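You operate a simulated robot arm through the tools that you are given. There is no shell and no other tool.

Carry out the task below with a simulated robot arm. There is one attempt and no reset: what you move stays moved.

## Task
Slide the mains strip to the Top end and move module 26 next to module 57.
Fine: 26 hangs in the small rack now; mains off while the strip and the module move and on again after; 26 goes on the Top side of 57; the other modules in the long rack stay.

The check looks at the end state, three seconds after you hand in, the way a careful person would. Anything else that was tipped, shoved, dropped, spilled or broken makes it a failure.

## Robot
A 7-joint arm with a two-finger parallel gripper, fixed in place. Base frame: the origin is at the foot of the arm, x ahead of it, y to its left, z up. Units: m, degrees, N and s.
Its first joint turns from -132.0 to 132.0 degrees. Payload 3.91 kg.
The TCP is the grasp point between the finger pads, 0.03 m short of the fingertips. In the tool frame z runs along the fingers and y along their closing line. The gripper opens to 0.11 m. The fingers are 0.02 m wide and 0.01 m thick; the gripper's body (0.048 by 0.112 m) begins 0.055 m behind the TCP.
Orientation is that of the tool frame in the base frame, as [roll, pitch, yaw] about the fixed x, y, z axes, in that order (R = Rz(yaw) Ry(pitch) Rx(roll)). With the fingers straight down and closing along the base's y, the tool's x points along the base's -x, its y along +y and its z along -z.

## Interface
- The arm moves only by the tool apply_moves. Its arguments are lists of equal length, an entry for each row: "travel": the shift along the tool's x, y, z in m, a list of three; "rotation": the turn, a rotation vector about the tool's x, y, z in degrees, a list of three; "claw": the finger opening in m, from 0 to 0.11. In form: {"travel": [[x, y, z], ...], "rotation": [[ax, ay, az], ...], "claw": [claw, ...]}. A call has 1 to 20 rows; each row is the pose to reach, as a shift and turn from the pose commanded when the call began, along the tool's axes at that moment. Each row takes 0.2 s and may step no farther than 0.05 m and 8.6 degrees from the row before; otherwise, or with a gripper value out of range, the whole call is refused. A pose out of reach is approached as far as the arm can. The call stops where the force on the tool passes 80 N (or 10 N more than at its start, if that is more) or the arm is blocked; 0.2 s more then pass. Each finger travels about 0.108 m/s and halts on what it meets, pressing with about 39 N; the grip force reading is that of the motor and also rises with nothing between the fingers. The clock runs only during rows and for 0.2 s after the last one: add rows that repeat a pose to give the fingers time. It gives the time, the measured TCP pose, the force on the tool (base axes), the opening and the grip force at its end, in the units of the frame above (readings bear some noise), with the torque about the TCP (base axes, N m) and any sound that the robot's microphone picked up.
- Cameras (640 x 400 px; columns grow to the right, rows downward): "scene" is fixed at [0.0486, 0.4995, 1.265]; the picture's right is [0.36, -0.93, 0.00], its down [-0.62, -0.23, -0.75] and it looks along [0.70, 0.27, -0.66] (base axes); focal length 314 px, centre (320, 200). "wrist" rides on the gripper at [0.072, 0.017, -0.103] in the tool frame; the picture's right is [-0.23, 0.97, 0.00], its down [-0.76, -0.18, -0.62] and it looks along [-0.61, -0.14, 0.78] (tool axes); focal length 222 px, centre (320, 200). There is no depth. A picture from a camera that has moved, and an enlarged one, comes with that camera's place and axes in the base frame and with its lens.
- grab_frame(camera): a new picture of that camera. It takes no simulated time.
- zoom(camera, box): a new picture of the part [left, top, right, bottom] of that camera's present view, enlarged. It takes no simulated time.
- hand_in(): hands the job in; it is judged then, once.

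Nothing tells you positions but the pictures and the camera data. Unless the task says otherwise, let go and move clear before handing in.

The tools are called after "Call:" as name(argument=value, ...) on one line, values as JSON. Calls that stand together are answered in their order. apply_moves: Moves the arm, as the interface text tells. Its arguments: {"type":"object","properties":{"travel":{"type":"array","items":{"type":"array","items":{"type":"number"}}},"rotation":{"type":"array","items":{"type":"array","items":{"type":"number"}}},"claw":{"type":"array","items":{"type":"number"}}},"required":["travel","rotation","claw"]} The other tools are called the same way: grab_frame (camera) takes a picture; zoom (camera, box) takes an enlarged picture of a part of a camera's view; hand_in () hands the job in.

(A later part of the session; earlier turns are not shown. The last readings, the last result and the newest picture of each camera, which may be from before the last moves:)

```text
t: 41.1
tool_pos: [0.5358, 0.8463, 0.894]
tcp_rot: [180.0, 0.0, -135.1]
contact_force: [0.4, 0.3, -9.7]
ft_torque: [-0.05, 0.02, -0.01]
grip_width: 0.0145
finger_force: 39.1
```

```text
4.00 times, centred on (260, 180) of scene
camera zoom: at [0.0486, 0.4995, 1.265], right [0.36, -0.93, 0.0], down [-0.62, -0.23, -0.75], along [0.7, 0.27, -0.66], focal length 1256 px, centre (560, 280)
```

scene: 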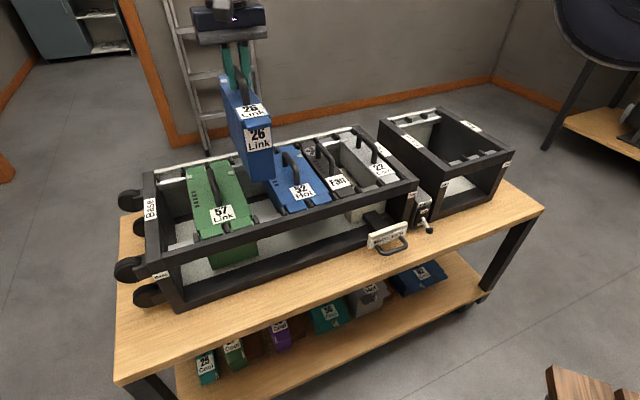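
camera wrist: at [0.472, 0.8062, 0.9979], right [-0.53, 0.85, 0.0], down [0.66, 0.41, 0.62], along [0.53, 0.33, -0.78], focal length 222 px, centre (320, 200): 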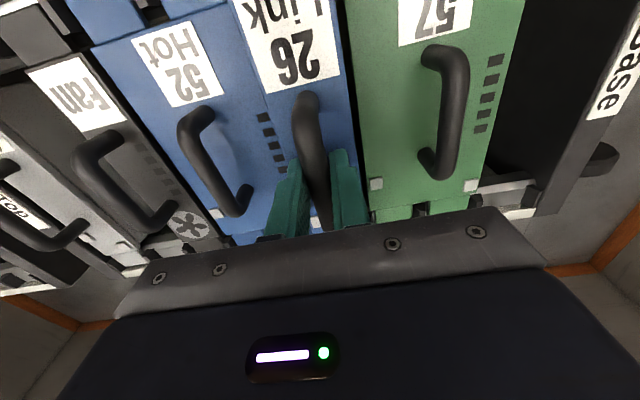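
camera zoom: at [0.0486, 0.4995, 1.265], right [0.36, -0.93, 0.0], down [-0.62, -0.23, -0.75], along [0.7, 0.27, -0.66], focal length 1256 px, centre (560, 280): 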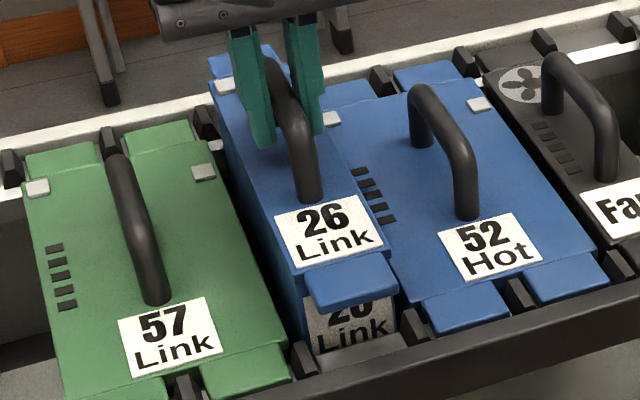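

Call:
zoom(camera="scene", box=[240, 180, 304, 230])

Call:
zoom(camera="scene", box=[210, 130, 274, 180])

Call:
zoom(camera="wrist", box=[200, 0, 400, 100])

Call:
zoom(camera="wrist", box=[210, 140, 410, 240])

```text
8.00 times, centred on (272, 205) of scene
camera zoom: at [0.0486, 0.4995, 1.265], right [0.36, -0.93, 0.0], down [-0.62, -0.23, -0.75], along [0.7, 0.27, -0.66], focal length 2511 px, centre (704, 160)
```

zoom: 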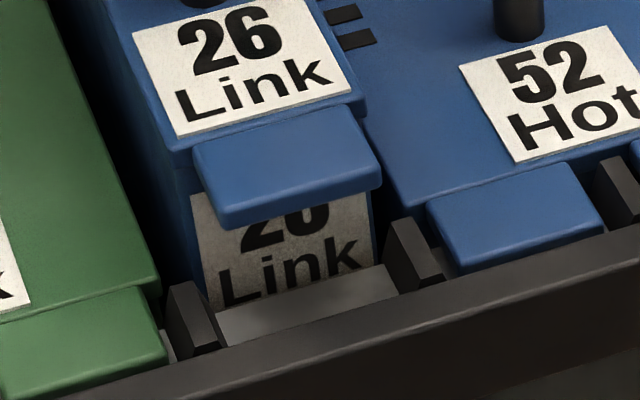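

```text
8.00 times, centred on (242, 155) of scene
camera zoom: at [0.0486, 0.4995, 1.265], right [0.36, -0.93, 0.0], down [-0.62, -0.23, -0.75], along [0.7, 0.27, -0.66], focal length 2511 px, centre (944, 560)
```

zoom: 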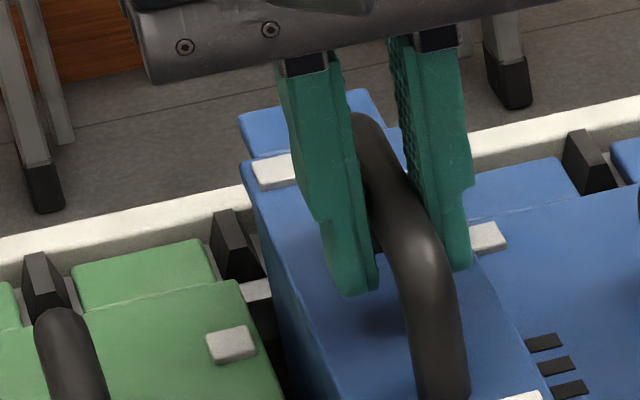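

```text
3.20 times, centred on (300, 50) of wrist
camera zoom: at [0.472, 0.8062, 0.9979], right [-0.53, 0.85, 0.0], down [0.66, 0.41, 0.62], along [0.53, 0.33, -0.78], focal length 711 px, centre (384, 680)
```

zoom: 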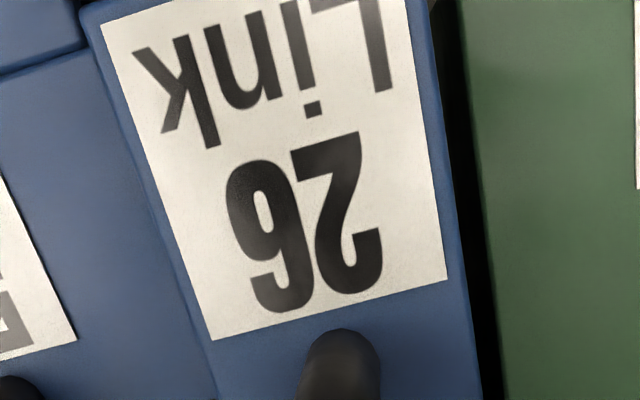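

```text
3.20 times, centred on (310, 190) of wrist
camera zoom: at [0.472, 0.8062, 0.9979], right [-0.53, 0.85, 0.0], down [0.66, 0.41, 0.62], along [0.53, 0.33, -0.78], focal length 711 px, centre (352, 232)
```

zoom: 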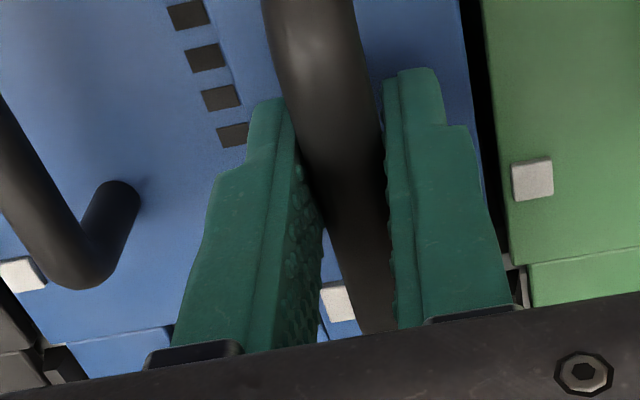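

The module is inside the gap with no contact. My measurements suggest it is about 0.8 mm too far to Top. I'll correct that and lower further in small steps while watching the force.

Call:
apply_moves(travel=[[0, 0.0008, 0], [0, 0.0008, 0.008], [0, 0.0008, 0.016], [0, 0.0008, 0.022], [0, 0.0008, 0.022]], rotation=[[0, 0, 0], [0, 0, 0], [0, 0, 0], [0, 0, 0], [0, 0, 0]], claw=[0, 0, 0, 0, 0])

Call:
zoom(camera="scene", box=[240, 185, 304, 235])

Call:
zoom(camera="scene", box=[210, 130, 274, 180])

Call:
grab_frame(camera="wrist")

```text
t: 42.4
tool_pos: [0.5346, 0.8463, 0.8721]
tcp_rot: [180.0, 0.1, -135.1]
contact_force: [0.5, -1.3, -9.2]
ft_torque: [-0.02, 0.04, 0.0]
grip_width: 0.0146
finger_force: 39.1
```

```text
8.00 times, centred on (272, 210) of scene
camera zoom: at [0.0486, 0.4995, 1.265], right [0.36, -0.93, 0.0], down [-0.62, -0.23, -0.75], along [0.7, 0.27, -0.66], focal length 2511 px, centre (704, 120)
```

zoom: 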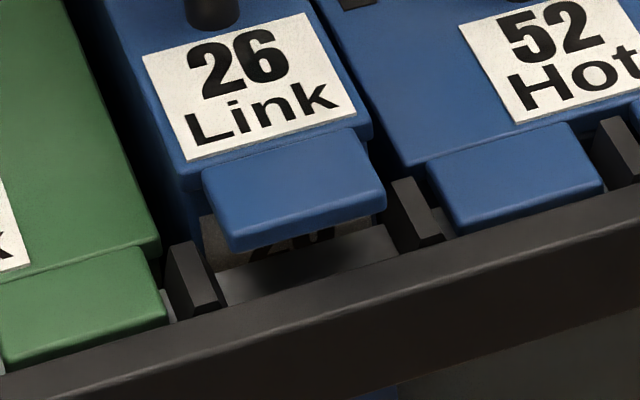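

```text
8.00 times, centred on (242, 155) of scene
camera zoom: at [0.0486, 0.4995, 1.265], right [0.36, -0.93, 0.0], down [-0.62, -0.23, -0.75], along [0.7, 0.27, -0.66], focal length 2511 px, centre (944, 560)
```

zoom: 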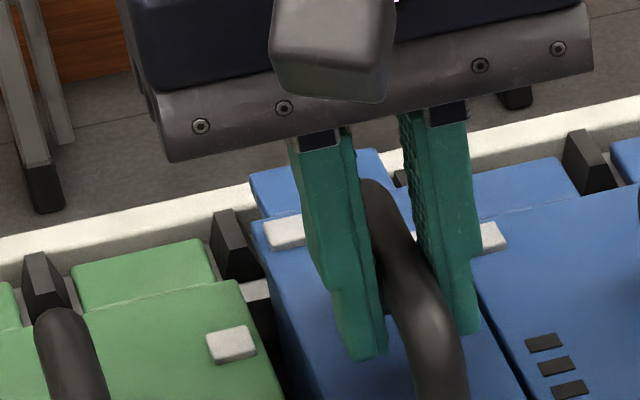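

```text
taken
camera wrist: at [0.4721, 0.8069, 0.9758], right [-0.53, 0.85, 0.0], down [0.66, 0.41, 0.62], along [0.53, 0.33, -0.78], focal length 222 px, centre (320, 200)
```

wrist: 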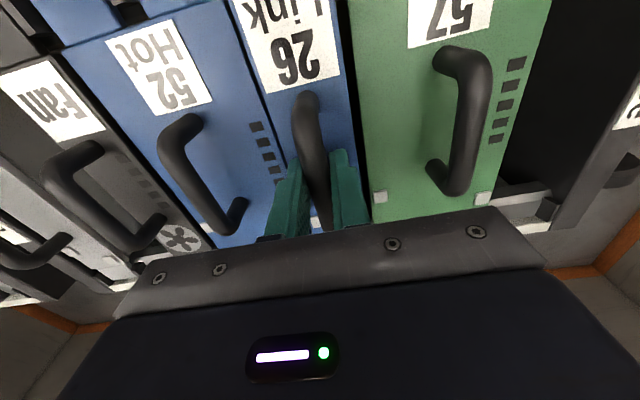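

The predicted seated positions of the ears line up with the neighbouring modules, both sideways and in depth. I'll lower the last stretch gently.

Call:
apply_moves(travel=[[0, 0, 0.004], [0, 0, 0.008], [0, 0, 0.012], [0, 0, 0.015], [0, 0, 0.015]], rotation=[[0, 0, 0], [0, 0, 0], [0, 0, 0], [0, 0, 0], [0, 0, 0]], claw=[0, 0, 0, 0, 0])

Call:
zoom(camera="scene", box=[240, 185, 304, 235])

```text
t: 43.5
tool_pos: [0.5353, 0.845, 0.8581]
tcp_rot: [-180.0, 0.0, -135.0]
contact_force: [0.9, 0.8, -10.3]
ft_torque: [-0.02, 0.03, 0.0]
grip_width: 0.0144
finger_force: 39.1
```

```text
8.00 times, centred on (272, 210) of scene
camera zoom: at [0.0486, 0.4995, 1.265], right [0.36, -0.93, 0.0], down [-0.62, -0.23, -0.75], along [0.7, 0.27, -0.66], focal length 2511 px, centre (704, 120)
```

zoom: 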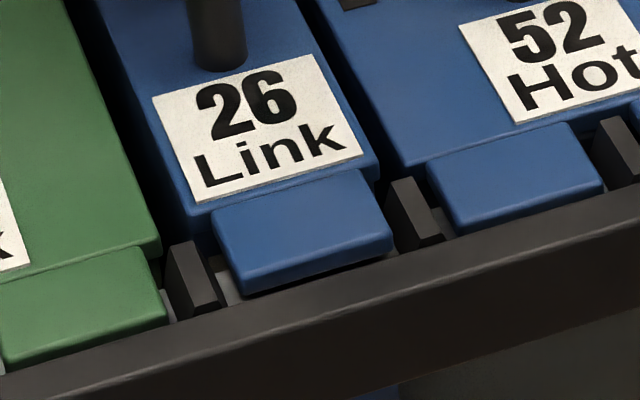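

The ear is now between the pegs with no contact yet, so I'll lower the last few millimetres until it rests.

Call:
apply_moves(travel=[[0, 0, 0.0015], [0, 0, 0.003], [0, 0, 0.0045], [0, 0, 0.0055]], rotation=[[0, 0, 0], [0, 0, 0], [0, 0, 0], [0, 0, 0]], claw=[0, 0, 0, 0])

Call:
zoom(camera="scene", box=[240, 185, 304, 235])

```text
t: 44.5
tool_pos: [0.536, 0.8458, 0.8538]
tcp_rot: [-179.9, 0.2, -135.0]
contact_force: [2.1, -6.2, 10.9]
ft_torque: [-0.9, 0.8, 0.06]
grip_width: 0.0144
finger_force: 38.8
```

```text
8.00 times, centred on (272, 210) of scene
camera zoom: at [0.0486, 0.4995, 1.265], right [0.36, -0.93, 0.0], down [-0.62, -0.23, -0.75], along [0.7, 0.27, -0.66], focal length 2511 px, centre (704, 120)
```

zoom: 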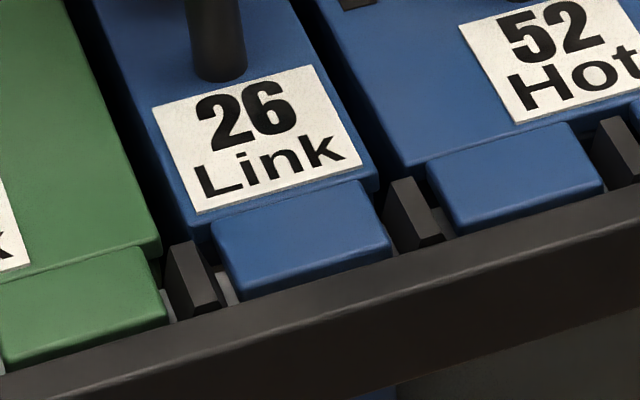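

It is seated: the load has transferred to the rack and the height matches the original hang. I'll release and rise straight up.

Call:
apply_moves(travel=[[0, 0, 0], [0, 0, 0], [0, 0, 0], [0, 0, -0.02], [0, 0, -0.05], [0, 0, -0.09], [0, 0, -0.13], [0, 0, -0.17]], rotation=[[0, 0, 0], [0, 0, 0], [0, 0, 0], [0, 0, 0], [0, 0, 0], [0, 0, 0], [0, 0, 0], [0, 0, 0]], claw=[0.025, 0.05, 0.05, 0.05, 0.05, 0.05, 0.05, 0.05])

Call:
grab_frame(camera="wrist")

Call:
zoom(camera="scene", box=[160, 130, 320, 250])

```text
t: 46.4
tool_pos: [0.5354, 0.8458, 1.0215]
tcp_rot: [-179.9, 0.0, -135.0]
contact_force: [0.0, 0.2, -0.2]
ft_torque: [0.01, 0.01, 0.03]
grip_width: 0.0501
finger_force: 0.0
```

```text
taken
camera wrist: at [0.472, 0.8074, 1.125], right [-0.53, 0.85, 0.0], down [0.66, 0.41, 0.62], along [0.53, 0.33, -0.78], focal length 222 px, centre (320, 200)
```

wrist: 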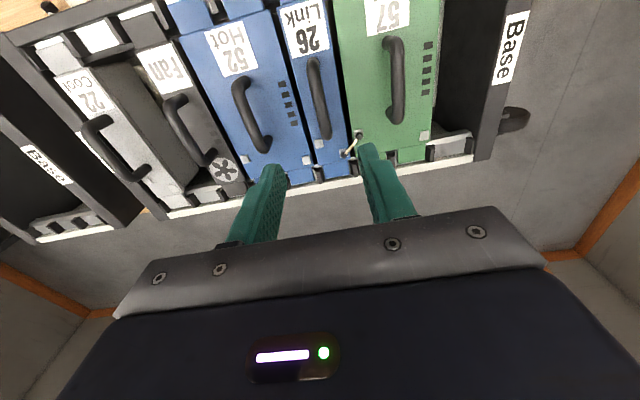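

```text
3.33 times, centred on (240, 190) of scene
camera zoom: at [0.0486, 0.4995, 1.265], right [0.36, -0.93, 0.0], down [-0.62, -0.23, -0.75], along [0.7, 0.27, -0.66], focal length 1046 px, centre (587, 233)
```

zoom: 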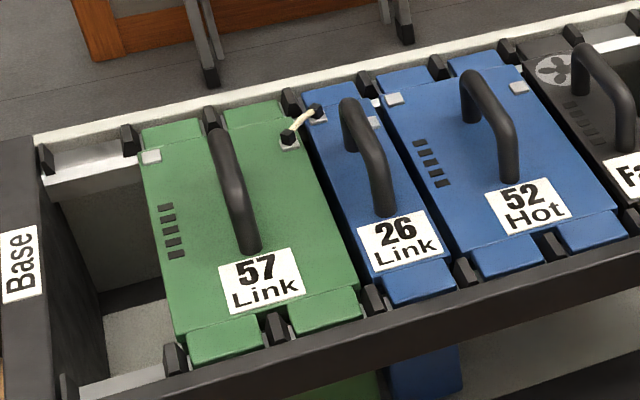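

Module 26 is hanging beside 57 on its Top side, and a link lead now joins the two. I'll check its seating close up.

Call:
zoom(camera="wrist", box=[260, 0, 420, 190])

Call:
zoom(camera="scene", box=[220, 140, 316, 240])

Call:
grab_frame(camera="scene")

```text
2.11 times, centred on (340, 95) of wrist
camera zoom: at [0.472, 0.8074, 1.125], right [-0.53, 0.85, 0.0], down [0.66, 0.41, 0.62], along [0.53, 0.33, -0.78], focal length 468 px, centre (278, 421)
```

zoom: 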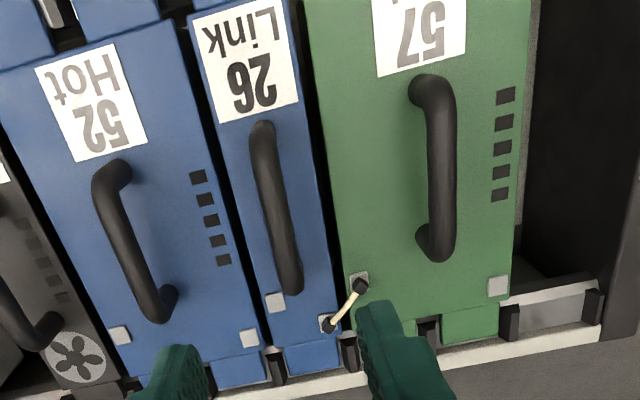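

```text
4.00 times, centred on (268, 190) of scene
camera zoom: at [0.0486, 0.4995, 1.265], right [0.36, -0.93, 0.0], down [-0.62, -0.23, -0.75], along [0.7, 0.27, -0.66], focal length 1256 px, centre (528, 240)
```

zoom: 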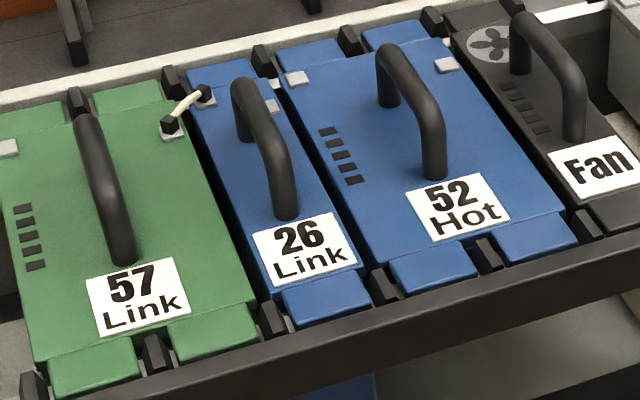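

```text
taken
```

scene: 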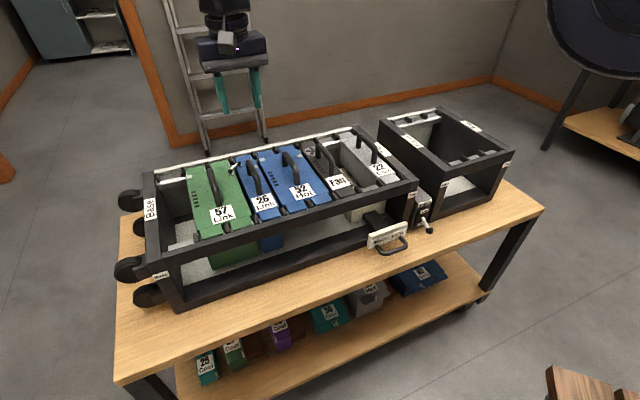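

Everything is seated properly and level with its neighbours. Now I'll return to the lever to switch the mains back on, going inward first, then along the front and down.

Call:
apply_moves(travel=[[0.03, 0, 0], [0.07, 0, 0], [0.11, 0, 0], [0.15, 0, 0], [0.19, 0, 0], [0.23, 0, 0], [0.2767, 0, 0], [0.2767, -0.04, 0.02], [0.2767, -0.08, 0.04], [0.2767, -0.12, 0.06], [0.2767, -0.16, 0.08], [0.2767, -0.2, 0.1], [0.2767, -0.24, 0.12], [0.2767, -0.28, 0.14], [0.2767, -0.32, 0.16], [0.2767, -0.36, 0.18], [0.2767, -0.4, 0.2], [0.2767, -0.4, 0.2]], rotation=[[0, 0, 0], [0, 0, 0], [0, 0, 0], [0, 0, 0], [0, 0, 0], [0, 0, 0], [0, 0, 0], [0, 0, 0], [0, 0, 0], [0, 0, 0], [0, 0, 0], [0, 0, 0], [0, 0, 0], [0, 0, 0], [0, 0, 0], [0, 0, 0], [0, 0, 0], [0, 0, 0]], claw=[0.05, 0.05, 0.05, 0.05, 0.05, 0.05, 0.05, 0.05, 0.05, 0.05, 0.05, 0.05, 0.05, 0.05, 0.05, 0.05, 0.05, 0.05])

Call:
grab_frame(camera="wrist")

Call:
zoom(camera="scene", box=[360, 140, 500, 260])

```text
t: 50.1
tool_pos: [0.6233, 0.3665, 0.8203]
tcp_rot: [180.0, 0.1, -135.0]
contact_force: [-0.6, 0.6, 0.3]
ft_torque: [-0.04, -0.02, 0.02]
grip_width: 0.0499
finger_force: 0.0
```

```text
taken
camera wrist: at [0.5603, 0.3268, 0.9245], right [-0.53, 0.85, 0.0], down [0.66, 0.41, 0.62], along [0.53, 0.33, -0.78], focal length 222 px, centre (320, 200)
```

wrist: 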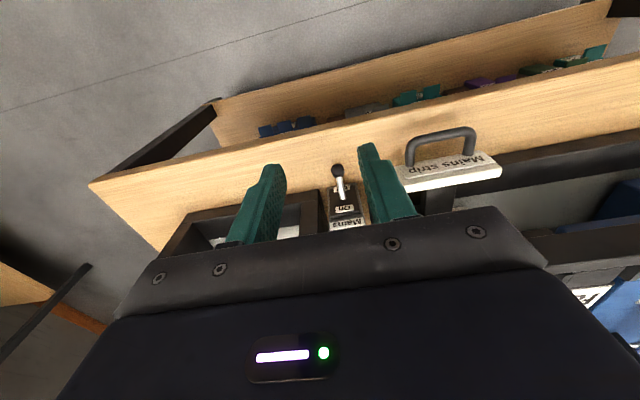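

```text
3.33 times, centred on (430, 200) of scene
camera zoom: at [0.0486, 0.4995, 1.265], right [0.36, -0.93, 0.0], down [-0.62, -0.23, -0.75], along [0.7, 0.27, -0.66], focal length 1046 px, centre (-47, 200)
```

zoom: 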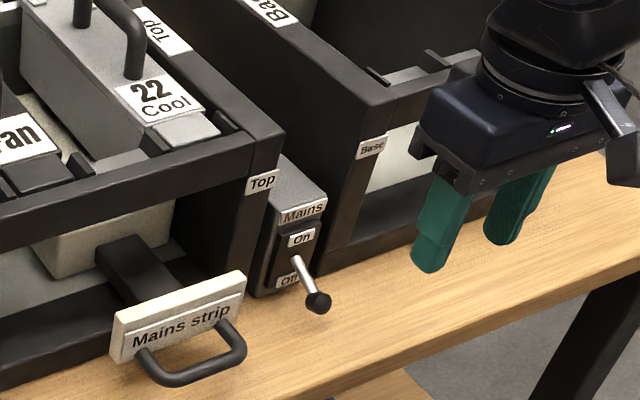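

The ball is at s≈0.1795, b≈0.791 and z≈0.653, and the strip is untouched at the Top end. I'll move over the ball and lower the open fingers around it.

Call:
apply_moves(travel=[[-0.03, 0.002, 0.01], [-0.06, 0.002, 0.025], [-0.091, 0.002, 0.04], [-0.091, 0.002, 0.07], [-0.091, 0.002, 0.09], [-0.091, 0.002, 0.09]], rotation=[[0, 0, 0], [0, 0, 0], [0, 0, 0], [0, 0, 0], [0, 0, 0], [0, 0, 0]], claw=[0.05, 0.05, 0.05, 0.05, 0.05, 0.05])

Call:
grab_frame(camera="wrist")

Call:
zoom(camera="scene", box=[384, 170, 480, 240])

```text
t: 51.5
tool_pos: [0.6854, 0.4336, 0.7315]
tcp_rot: [180.0, 0.2, -135.0]
contact_force: [0.5, -0.9, 0.5]
ft_torque: [0.05, -0.01, -0.02]
grip_width: 0.0505
finger_force: 0.1
```

```text
taken
camera wrist: at [0.6224, 0.3942, 0.8357], right [-0.53, 0.85, 0.0], down [0.66, 0.41, 0.62], along [0.53, 0.33, -0.78], focal length 222 px, centre (320, 200)
```

wrist: 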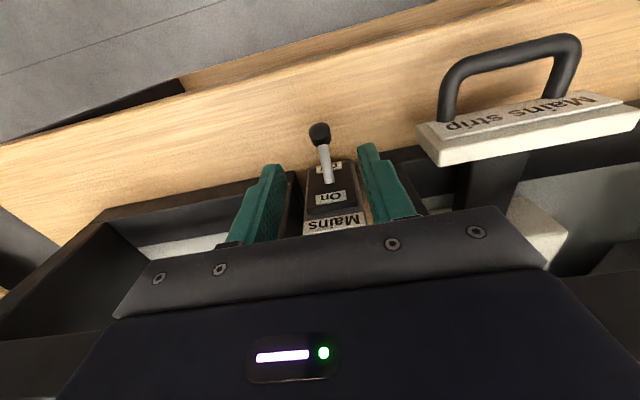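

```text
5.71 times, centred on (432, 205) of scene
camera zoom: at [0.0486, 0.4995, 1.265], right [0.36, -0.93, 0.0], down [-0.62, -0.23, -0.75], along [0.7, 0.27, -0.66], focal length 1794 px, centre (-320, 171)
```

zoom: 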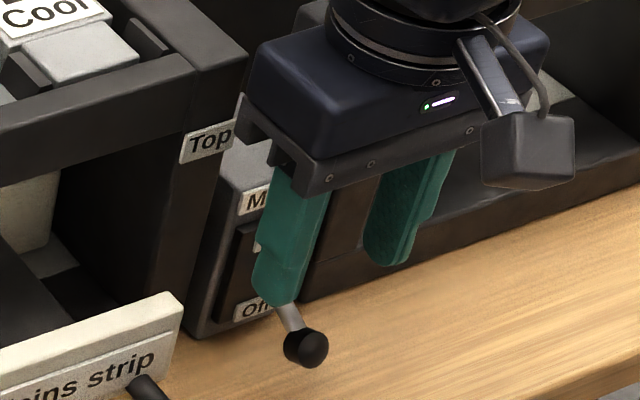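

The ball is centred on the finger axis. I'll descend around it and close.

Call:
apply_moves(travel=[[0, 0, 0.02], [0, 0, 0.04], [0, 0, 0.055], [0, 0, 0.0635], [0, 0, 0.0635], [0, 0, 0.0635], [0, 0, 0.0635]], rotation=[[0, 0, 0], [0, 0, 0], [0, 0, 0], [0, 0, 0], [0, 0, 0], [0, 0, 0], [0, 0, 0]], claw=[0.05, 0.05, 0.05, 0.05, 0.03, 0.015, 0.0])

Call:
grab_frame(camera="wrist")

Call:
zoom(camera="scene", box=[384, 170, 480, 240])

```text
t: 53.1
tool_pos: [0.6845, 0.4337, 0.6706]
tcp_rot: [-180.0, 0.2, -134.9]
contact_force: [-12.6, -4.6, 46.7]
ft_torque: [0.89, -1.07, 0.35]
grip_width: 0.0179
finger_force: 45.7
```

```text
taken
camera wrist: at [0.6215, 0.3943, 0.7743], right [-0.53, 0.85, 0.0], down [0.66, 0.41, 0.63], along [0.53, 0.33, -0.78], focal length 222 px, centre (320, 200)
```

wrist: 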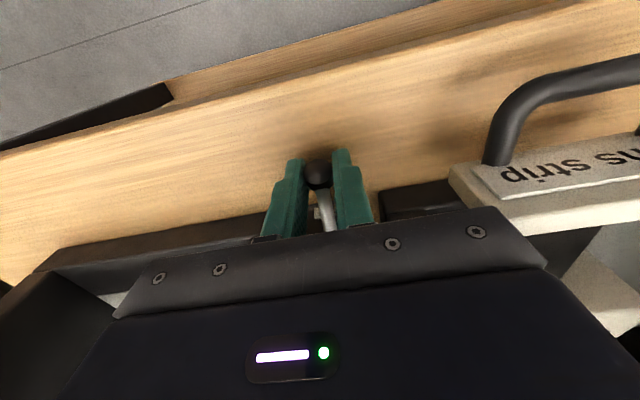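

```text
5.71 times, centred on (432, 205) of scene
camera zoom: at [0.0486, 0.4995, 1.265], right [0.36, -0.93, 0.0], down [-0.62, -0.23, -0.75], along [0.7, 0.27, -0.66], focal length 1794 px, centre (-320, 171)
```

zoom: 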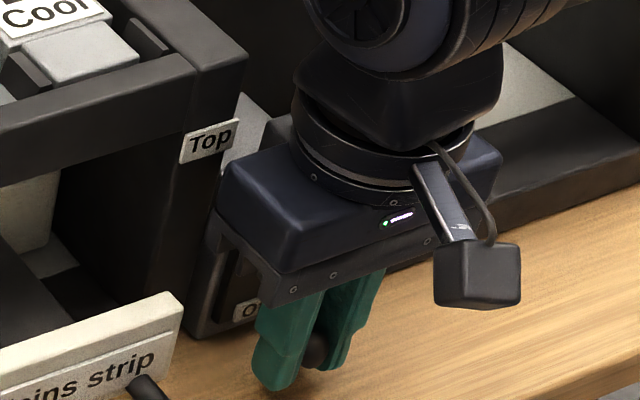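

The ball is gripped at 0.018 m. I'll raise it along its arc to On.

Call:
apply_moves(travel=[[0, 0, -0.004], [0.0015, 0, -0.01], [0.003, 0, -0.016], [0.0035, 0, -0.022], [0.003, 0, -0.028], [0.0015, 0, -0.034], [0, 0, -0.039]], rotation=[[0, 0, 0], [0, 0, 0], [0, 0, 0], [0, 0, 0], [0, 0, 0], [0, 0, 0], [0, 0, 0]], claw=[0, 0, 0, 0, 0, 0, 0])

Call:
grab_frame(camera="scene")

Call:
zoom(camera="scene", box=[384, 170, 480, 240])

```text
t: 54.8
tool_pos: [0.6845, 0.4343, 0.7084]
tcp_rot: [179.9, 0.0, -135.0]
contact_force: [-25.0, -4.4, -17.9]
ft_torque: [-0.5, 1.29, 0.03]
grip_width: 0.0175
finger_force: 45.2
```

```text
taken
```

scene: 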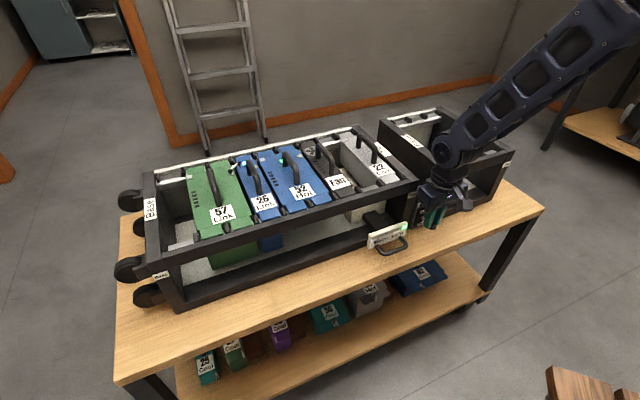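

```text
5.71 times, centred on (432, 205) of scene
camera zoom: at [0.0486, 0.4995, 1.265], right [0.36, -0.93, 0.0], down [-0.62, -0.23, -0.75], along [0.7, 0.27, -0.66], focal length 1794 px, centre (-320, 171)
```

zoom: 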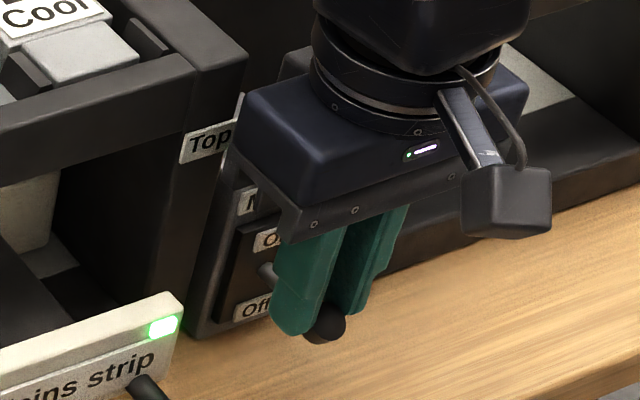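

The strip's green light is back on and 52's is too. I'll open and lift clear without touching the lever.

Call:
apply_moves(travel=[[0, 0, 0], [0, 0, 0], [0, 0, 0], [0.005, 0, -0.02], [0.02, 0, -0.05], [0.04, 0, -0.09], [0.06, 0, -0.13], [0.08, 0, -0.17], [0.1, 0, -0.21]], rotation=[[0, 0, 0], [0, 0, 0], [0, 0, 0], [0, 0, 0], [0, 0, 0], [0, 0, 0], [0, 0, 0], [0, 0, 0], [0, 0, 0]], claw=[0.03, 0.05, 0.05, 0.05, 0.05, 0.05, 0.05, 0.05, 0.05])

Call:
grab_frame(camera="wrist")

Call:
grab_frame(camera="scene")

Call:
zoom(camera="scene", box=[360, 170, 456, 260])

```text
t: 56.8
tool_pos: [0.6146, 0.3623, 0.9158]
tcp_rot: [-179.9, 0.0, -134.9]
contact_force: [-0.1, 0.5, -0.6]
ft_torque: [0.01, 0.04, 0.02]
grip_width: 0.05
finger_force: 0.1
```

```text
taken
camera wrist: at [0.5519, 0.3227, 1.0199], right [-0.53, 0.85, 0.0], down [0.66, 0.41, 0.62], along [0.53, 0.33, -0.78], focal length 222 px, centre (320, 200)
```

wrist: 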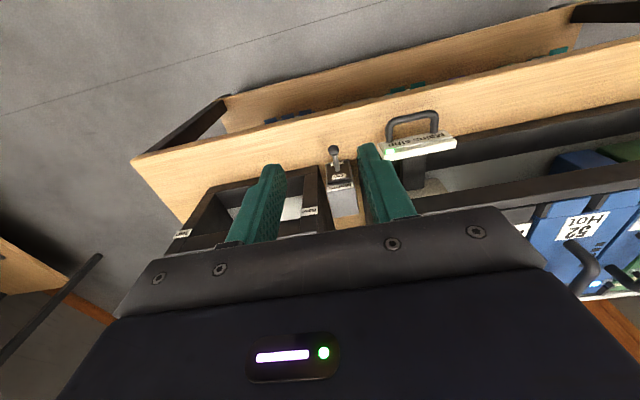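

```text
taken
```

scene: 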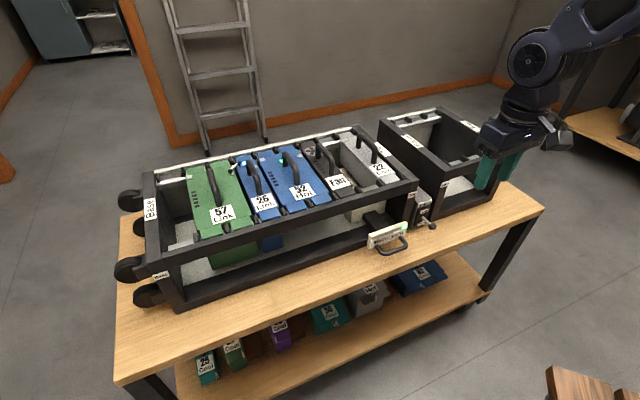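

```text
4.44 times, centred on (408, 215) of scene
camera zoom: at [0.0486, 0.4995, 1.265], right [0.36, -0.93, 0.0], down [-0.62, -0.23, -0.75], along [0.7, 0.27, -0.66], focal length 1395 px, centre (-71, 133)
```

zoom: 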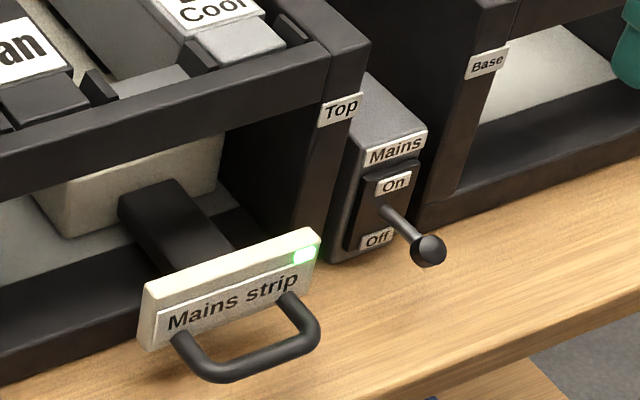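

The lights are on, but the lever ball may sit a bit lower than it did originally. I'll look closer.

Call:
zoom(camera="scene", box=[400, 180, 464, 230])

Call:
zoom(camera="scene", box=[400, 190, 464, 240])

Call:
zoom(camera="wrist", box=[300, 130, 380, 230])

Call:
zoom(camera="scene", box=[180, 130, 400, 270])

```text
8.00 times, centred on (432, 205) of scene
camera zoom: at [0.0486, 0.4995, 1.265], right [0.36, -0.93, 0.0], down [-0.62, -0.23, -0.75], along [0.7, 0.27, -0.66], focal length 2511 px, centre (-576, 160)
```

zoom: 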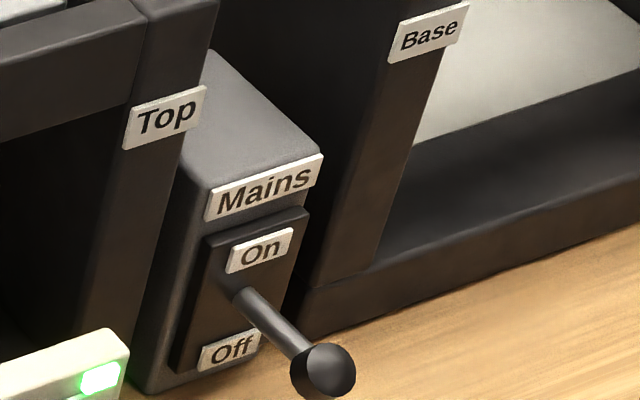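

```text
8.00 times, centred on (432, 215) of scene
camera zoom: at [0.0486, 0.4995, 1.265], right [0.36, -0.93, 0.0], down [-0.62, -0.23, -0.75], along [0.7, 0.27, -0.66], focal length 2511 px, centre (-576, 80)
```

zoom: 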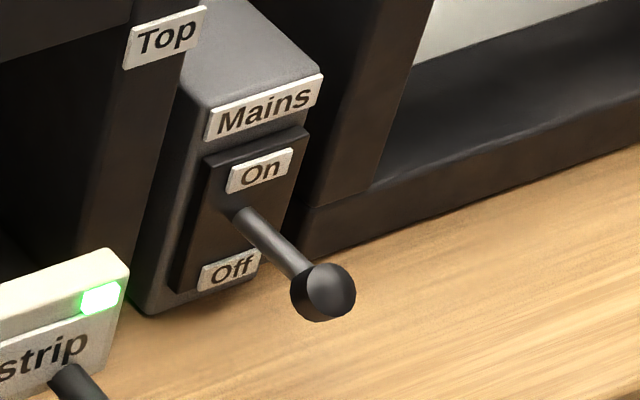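

```text
4.00 times, centred on (340, 180) of wrist
camera zoom: at [0.5519, 0.3227, 1.0199], right [-0.53, 0.85, 0.0], down [0.66, 0.41, 0.62], along [0.53, 0.33, -0.78], focal length 888 px, centre (240, 280)
```

zoom: 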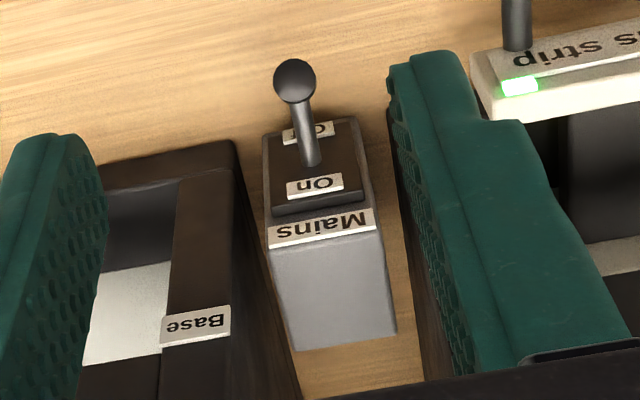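

```text
2.86 times, centred on (290, 200) of scene
camera zoom: at [0.0486, 0.4995, 1.265], right [0.36, -0.93, 0.0], down [-0.62, -0.23, -0.75], along [0.7, 0.27, -0.66], focal length 897 px, centre (406, 200)
```

zoom: 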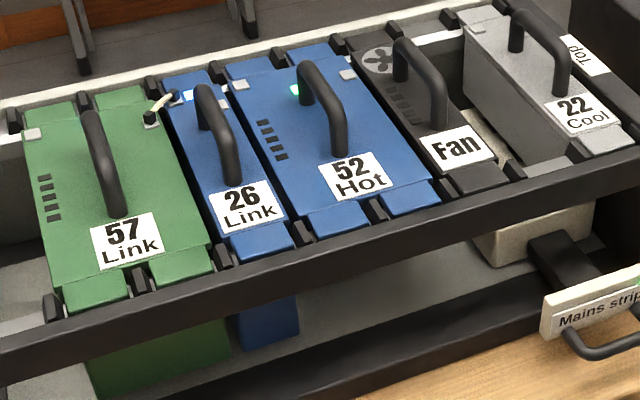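

The lights came back, but the ball slipped in the grip and the lever stopped about halfway (ball z≈0.675 against 0.691 originally). I'll go back, regrip it and raise it fully to the On stop.

Call:
apply_moves(travel=[[-0.02, 0, 0.04], [-0.04, 0, 0.08], [-0.06, 0, 0.115], [-0.08, 0, 0.145], [-0.099, 0, 0.165], [-0.099, 0, 0.175], [-0.099, 0, 0.175]], rotation=[[0, 0, 0], [0, 0, 0], [0, 0, 0], [0, 0, 0], [0, 0, 0], [0, 0, 0], [0, 0, 0]], claw=[0.05, 0.05, 0.05, 0.05, 0.05, 0.05, 0.05])

Call:
grab_frame(camera="wrist")

Call:
zoom(camera="scene", box=[400, 180, 464, 230])

```text
t: 58.4
tool_pos: [0.6841, 0.432, 0.7439]
tcp_rot: [-179.9, 0.1, -135.0]
contact_force: [-0.2, 0.9, 0.3]
ft_torque: [-0.03, 0.01, -0.01]
grip_width: 0.05
finger_force: 0.1
```

```text
taken
camera wrist: at [0.622, 0.3934, 0.8466], right [-0.53, 0.85, 0.0], down [0.66, 0.41, 0.62], along [0.53, 0.33, -0.78], focal length 222 px, centre (320, 200)
```

wrist: 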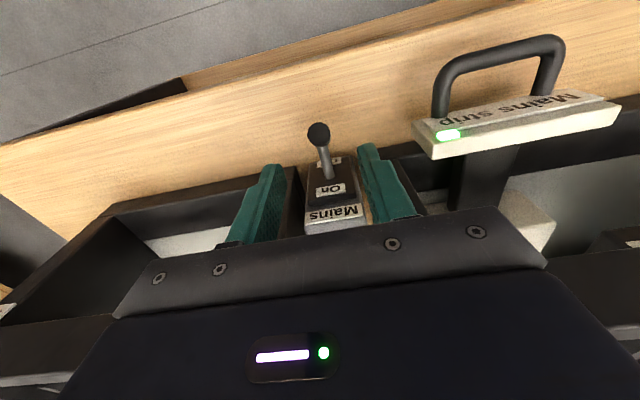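

```text
8.00 times, centred on (432, 205) of scene
camera zoom: at [0.0486, 0.4995, 1.265], right [0.36, -0.93, 0.0], down [-0.62, -0.23, -0.75], along [0.7, 0.27, -0.66], focal length 2511 px, centre (-576, 160)
```

zoom: 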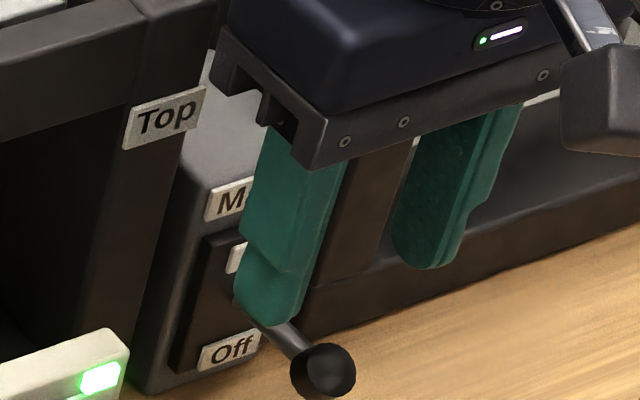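

Call:
apply_moves(travel=[[0.003, 0, 0.02], [0.003, 0, 0.04], [0.003, 0, 0.055], [0.003, 0, 0.062], [0.003, 0, 0.062], [0.003, 0, 0.062], [0.003, 0, 0.062]], rotation=[[0, 0, 0], [0, 0, 0], [0, 0, 0], [0, 0, 0], [0, 0, 0], [0, 0, 0], [0, 0, 0]], claw=[0.05, 0.05, 0.05, 0.05, 0.03, 0.015, 0.0])

Call:
zoom(camera="wrist", box=[240, 120, 400, 220])

Call:
zoom(camera="scene", box=[400, 180, 464, 230])

```text
t: 60.0
tool_pos: [0.6816, 0.4307, 0.6807]
tcp_rot: [-180.0, 0.0, -135.0]
contact_force: [-2.3, 5.1, -3.4]
ft_torque: [0.04, 0.18, 0.11]
grip_width: 0.0175
finger_force: 45.3
```

```text
4.00 times, centred on (320, 170) of wrist
camera zoom: at [0.6191, 0.3919, 0.7842], right [-0.53, 0.85, 0.0], down [0.66, 0.41, 0.62], along [0.53, 0.33, -0.78], focal length 888 px, centre (320, 320)
```

zoom: 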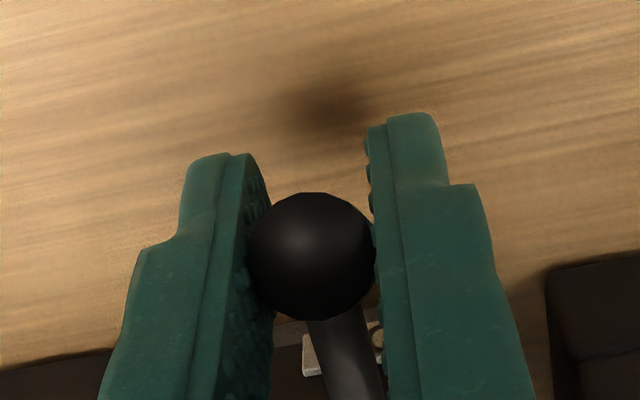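

```text
8.00 times, centred on (432, 205) of scene
camera zoom: at [0.0486, 0.4995, 1.265], right [0.36, -0.93, 0.0], down [-0.62, -0.23, -0.75], along [0.7, 0.27, -0.66], focal length 2511 px, centre (-576, 160)
```

zoom: 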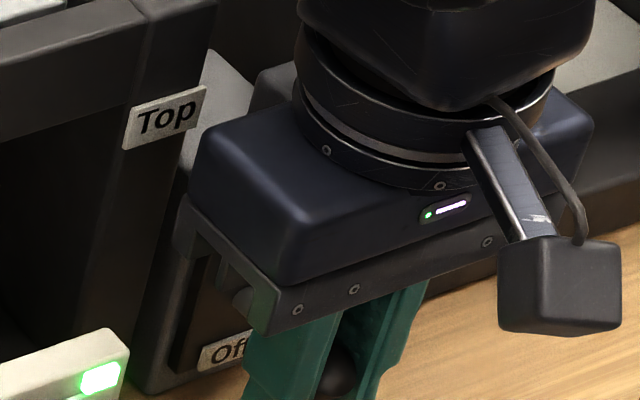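

The ball is now well centred in the pads. I'll raise it slowly along its arc.

Call:
apply_moves(travel=[[0, 0, -0.003], [-0.0005, 0, -0.006], [-0.001, 0, -0.009], [-0.002, 0, -0.012], [-0.0035, 0, -0.015], [-0.005, 0, -0.018], [-0.0065, 0, -0.021]], rotation=[[0, 0, 0], [0, 0, 0], [0, 0, 0], [0, 0, 0], [0, 0, 0], [0, 0, 0], [0, 0, 0]], claw=[0, 0, 0, 0, 0, 0, 0])

Call:
zoom(camera="wrist", box=[240, 120, 400, 220])

Call:
zoom(camera="scene", box=[400, 180, 464, 230])

```text
t: 61.5
tool_pos: [0.6865, 0.4362, 0.7007]
tcp_rot: [180.0, 0.1, -135.0]
contact_force: [-18.1, -1.1, -21.2]
ft_torque: [-0.6, 0.76, -0.08]
grip_width: 0.0176
finger_force: 45.0
```

```text
4.00 times, centred on (320, 170) of wrist
camera zoom: at [0.6238, 0.3966, 0.8048], right [-0.53, 0.85, 0.0], down [0.66, 0.41, 0.62], along [0.53, 0.33, -0.78], focal length 888 px, centre (320, 320)
```

zoom: 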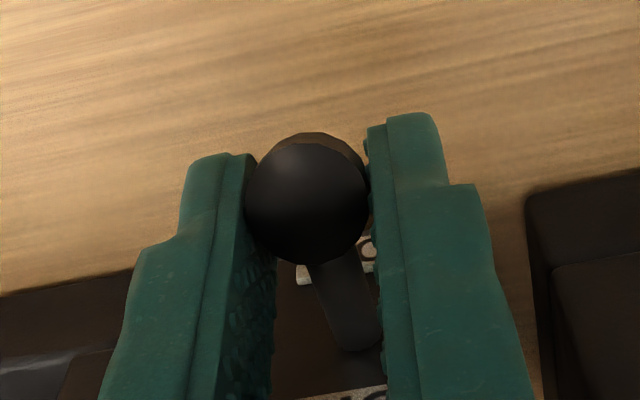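

```text
8.00 times, centred on (432, 205) of scene
camera zoom: at [0.0486, 0.4995, 1.265], right [0.36, -0.93, 0.0], down [-0.62, -0.23, -0.75], along [0.7, 0.27, -0.66], focal length 2511 px, centre (-576, 160)
```

zoom: 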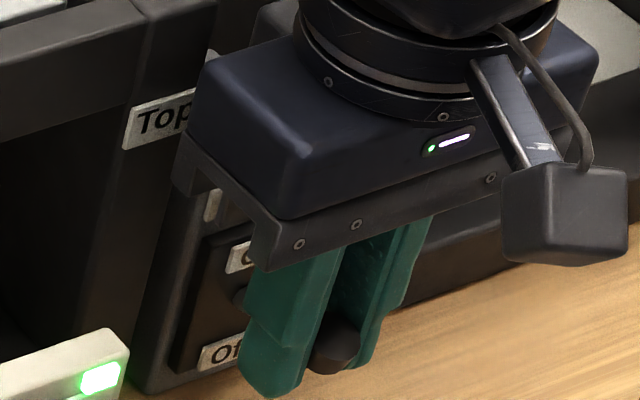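

The lever needs more force than friction on the ball can give, and it slipped again. I'll release it, then tilt the closed fingers 45° outward so I can push the ball up from underneath.

Call:
apply_moves(travel=[[0, 0, 0], [0, 0, 0], [0.004, 0, -0.02], [0.02, -0.0015, -0.05], [0.05, -0.0015, -0.08], [0.08, -0.0015, -0.1], [0.105, -0.0015, -0.11]], rotation=[[0, 0, 0], [0, 0, 0], [0, 0, 0], [0, 0, 0], [0, 0, 0], [0, 0, 0], [0, 0, 0]], claw=[0.03, 0.05, 0.05, 0.05, 0.05, 0.03, 0.0])

Call:
apply_moves(travel=[[0, 0, 0], [0, 0, 0], [0, 0, 0], [0, 0, 0], [0, 0, 0], [0, 0, 0], [0, 0, 0]], rotation=[[0, -7.5, 0], [0, -15, 0], [0, -22.5, 0], [0, -30, 0], [0, -37.5, 0], [0, -45, 0], [0, -45, 0]], claw=[0, 0, 0, 0, 0, 0, 0])

Call:
grab_frame(camera="wrist")

Call:
zoom(camera="scene", box=[360, 150, 500, 250])

```text
t: 63.1
tool_pos: [0.6116, 0.3627, 0.8118]
tcp_rot: [180.0, 0.0, -135.0]
contact_force: [0.1, -0.4, 0.6]
ft_torque: [0.01, -0.01, 0.02]
grip_width: 0.0
finger_force: 38.3
```

```text
t: 64.8
tool_pos: [0.614, 0.3602, 0.8109]
tcp_rot: [180.0, 45.1, -135.1]
contact_force: [0.4, 0.1, 0.2]
ft_torque: [0.03, 0.0, 0.03]
grip_width: 0.0
finger_force: 37.7
```

```text
taken
camera wrist: at [0.5138, 0.2843, 0.8334], right [-0.58, 0.8, 0.16], down [0.19, -0.06, 0.98], along [0.79, 0.59, -0.12], focal length 222 px, centre (320, 200)
```

wrist: 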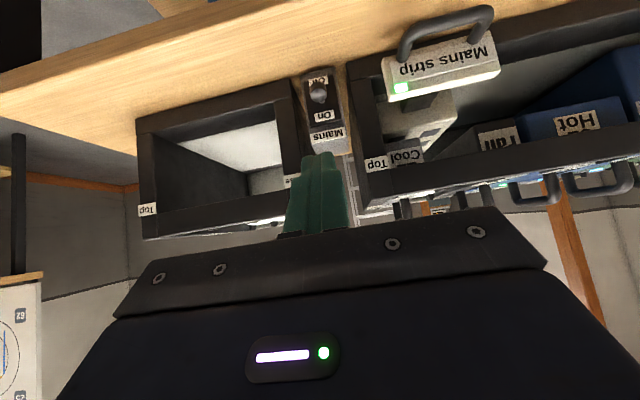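

```text
4.00 times, centred on (430, 200) of scene
camera zoom: at [0.0486, 0.4995, 1.265], right [0.36, -0.93, 0.0], down [-0.62, -0.23, -0.75], along [0.7, 0.27, -0.66], focal length 1256 px, centre (-120, 200)
```

zoom: 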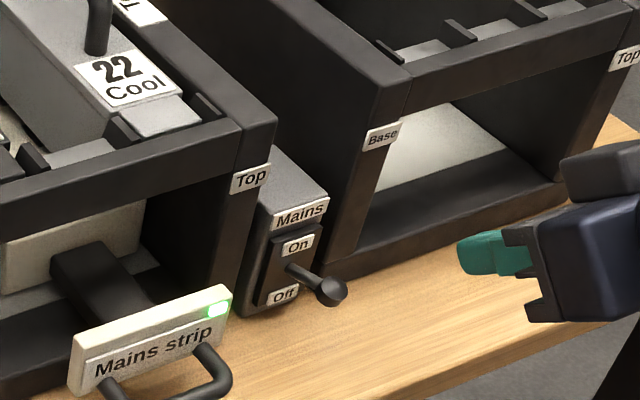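

The tilt worked, and the wrist camera now looks straight at the lever. I'll measure the ball from here.

Call:
zoom(camera="wrist", box=[280, 60, 376, 160])

Call:
zoom(camera="scene", box=[400, 180, 464, 230])

```text
4.00 times, centred on (328, 110) of wrist
camera zoom: at [0.5138, 0.2843, 0.8334], right [-0.58, 0.8, 0.16], down [0.19, -0.06, 0.98], along [0.79, 0.59, -0.12], focal length 888 px, centre (288, 560)
```

zoom: 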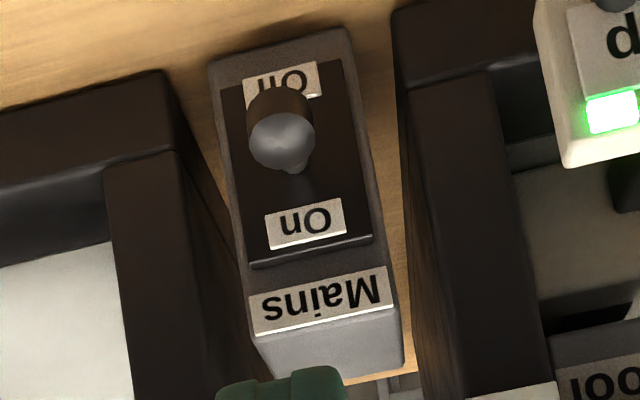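

```text
8.00 times, centred on (432, 205) of scene
camera zoom: at [0.0486, 0.4995, 1.265], right [0.36, -0.93, 0.0], down [-0.62, -0.23, -0.75], along [0.7, 0.27, -0.66], focal length 2511 px, centre (-576, 160)
```

zoom: 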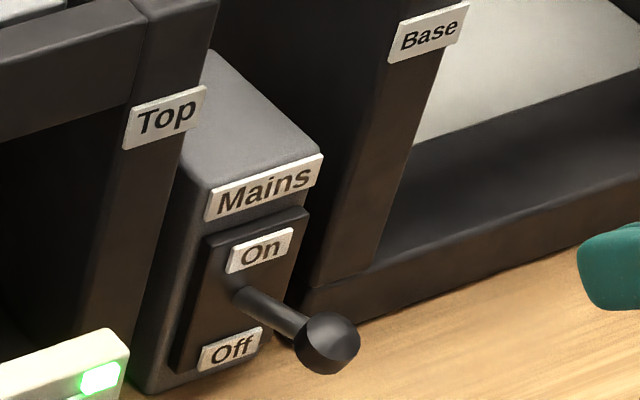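

The lever is now about three quarters of the way up, with the ball near z≈0.686. I'll bring the closed, tilted fingers under the ball, leaving a small clearance.

Call:
apply_moves(travel=[[0.022, 0.0015, 0.025], [0.0441, 0.0015, 0.0501], [0.0441, 0.0015, 0.085], [0.0441, 0.0015, 0.115], [0.0441, 0.0015, 0.135], [0.0441, 0.0015, 0.15], [0.0441, 0.0015, 0.15]], rotation=[[0, 0, 0], [0, 0, 0], [0, 0, 0], [0, 0, 0], [0, 0, 0], [0, 0, 0], [0, 0, 0]], claw=[0, 0, 0, 0, 0, 0, 0])

Call:
grab_frame(camera="wrist")

Call:
zoom(camera="scene", box=[384, 170, 480, 240])

```text
t: 66.3
tool_pos: [0.6664, 0.4142, 0.6724]
tcp_rot: [-179.9, 45.1, -135.0]
contact_force: [0.4, -0.2, 0.2]
ft_torque: [0.0, -0.04, 0.01]
grip_width: 0.0
finger_force: 38.1
```

```text
taken
camera wrist: at [0.5664, 0.3382, 0.695], right [-0.58, 0.8, 0.16], down [0.19, -0.06, 0.98], along [0.79, 0.59, -0.12], focal length 222 px, centre (320, 200)
```

wrist: 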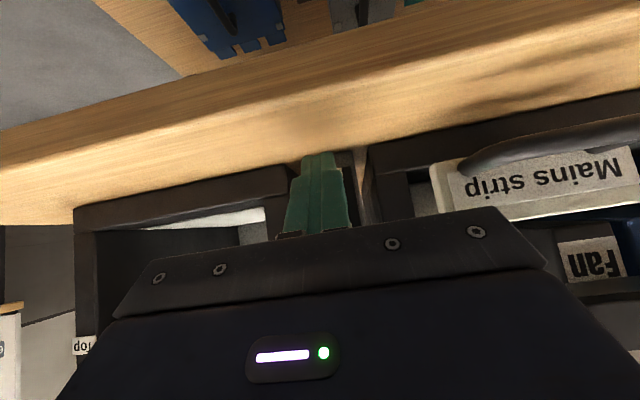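

```text
5.71 times, centred on (432, 205) of scene
camera zoom: at [0.0486, 0.4995, 1.265], right [0.36, -0.93, 0.0], down [-0.62, -0.23, -0.75], along [0.7, 0.27, -0.66], focal length 1794 px, centre (-320, 171)
```

zoom: 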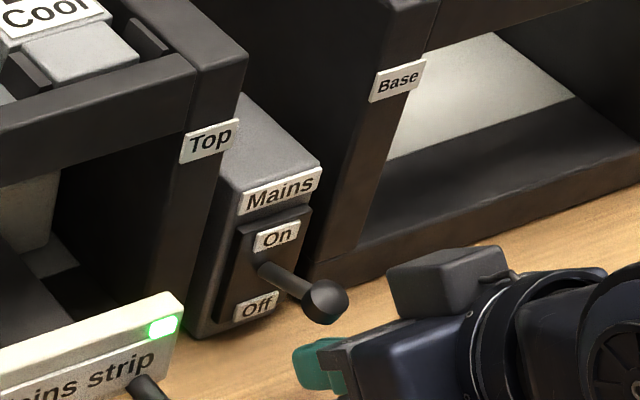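

The closed fingers are just under the ball. I'll push up and outward in small steps to the On stop.

Call:
apply_moves(travel=[[-0.004, 0, 0], [-0.008, 0, 0], [-0.011, 0, -0.0005], [-0.0135, 0, -0.001], [-0.016, 0, -0.0018]], rotation=[[0, 0, 0], [0, 0, 0], [0, 0, 0], [0, 0, 0], [0, 0, 0]], claw=[0, 0, 0, 0, 0])

Call:
zoom(camera="scene", box=[400, 180, 464, 230])

```text
t: 67.5
tool_pos: [0.6716, 0.4195, 0.6847]
tcp_rot: [180.0, 44.8, -135.0]
contact_force: [-9.4, -6.4, -22.2]
ft_torque: [-0.17, 0.01, -0.03]
grip_width: 0.0
finger_force: 37.7
```

```text
8.00 times, centred on (432, 205) of scene
camera zoom: at [0.0486, 0.4995, 1.265], right [0.36, -0.93, 0.0], down [-0.62, -0.23, -0.75], along [0.7, 0.27, -0.66], focal length 2511 px, centre (-576, 160)
```

zoom: 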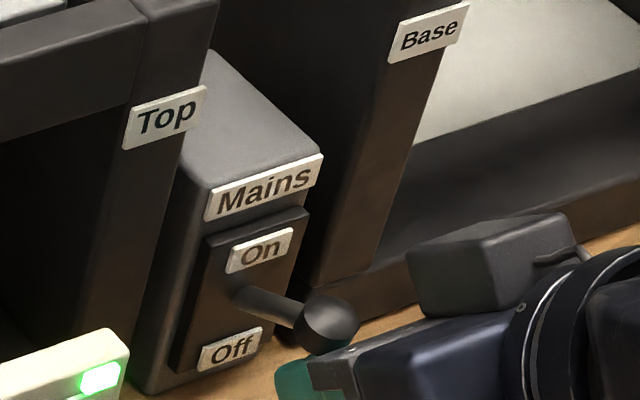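

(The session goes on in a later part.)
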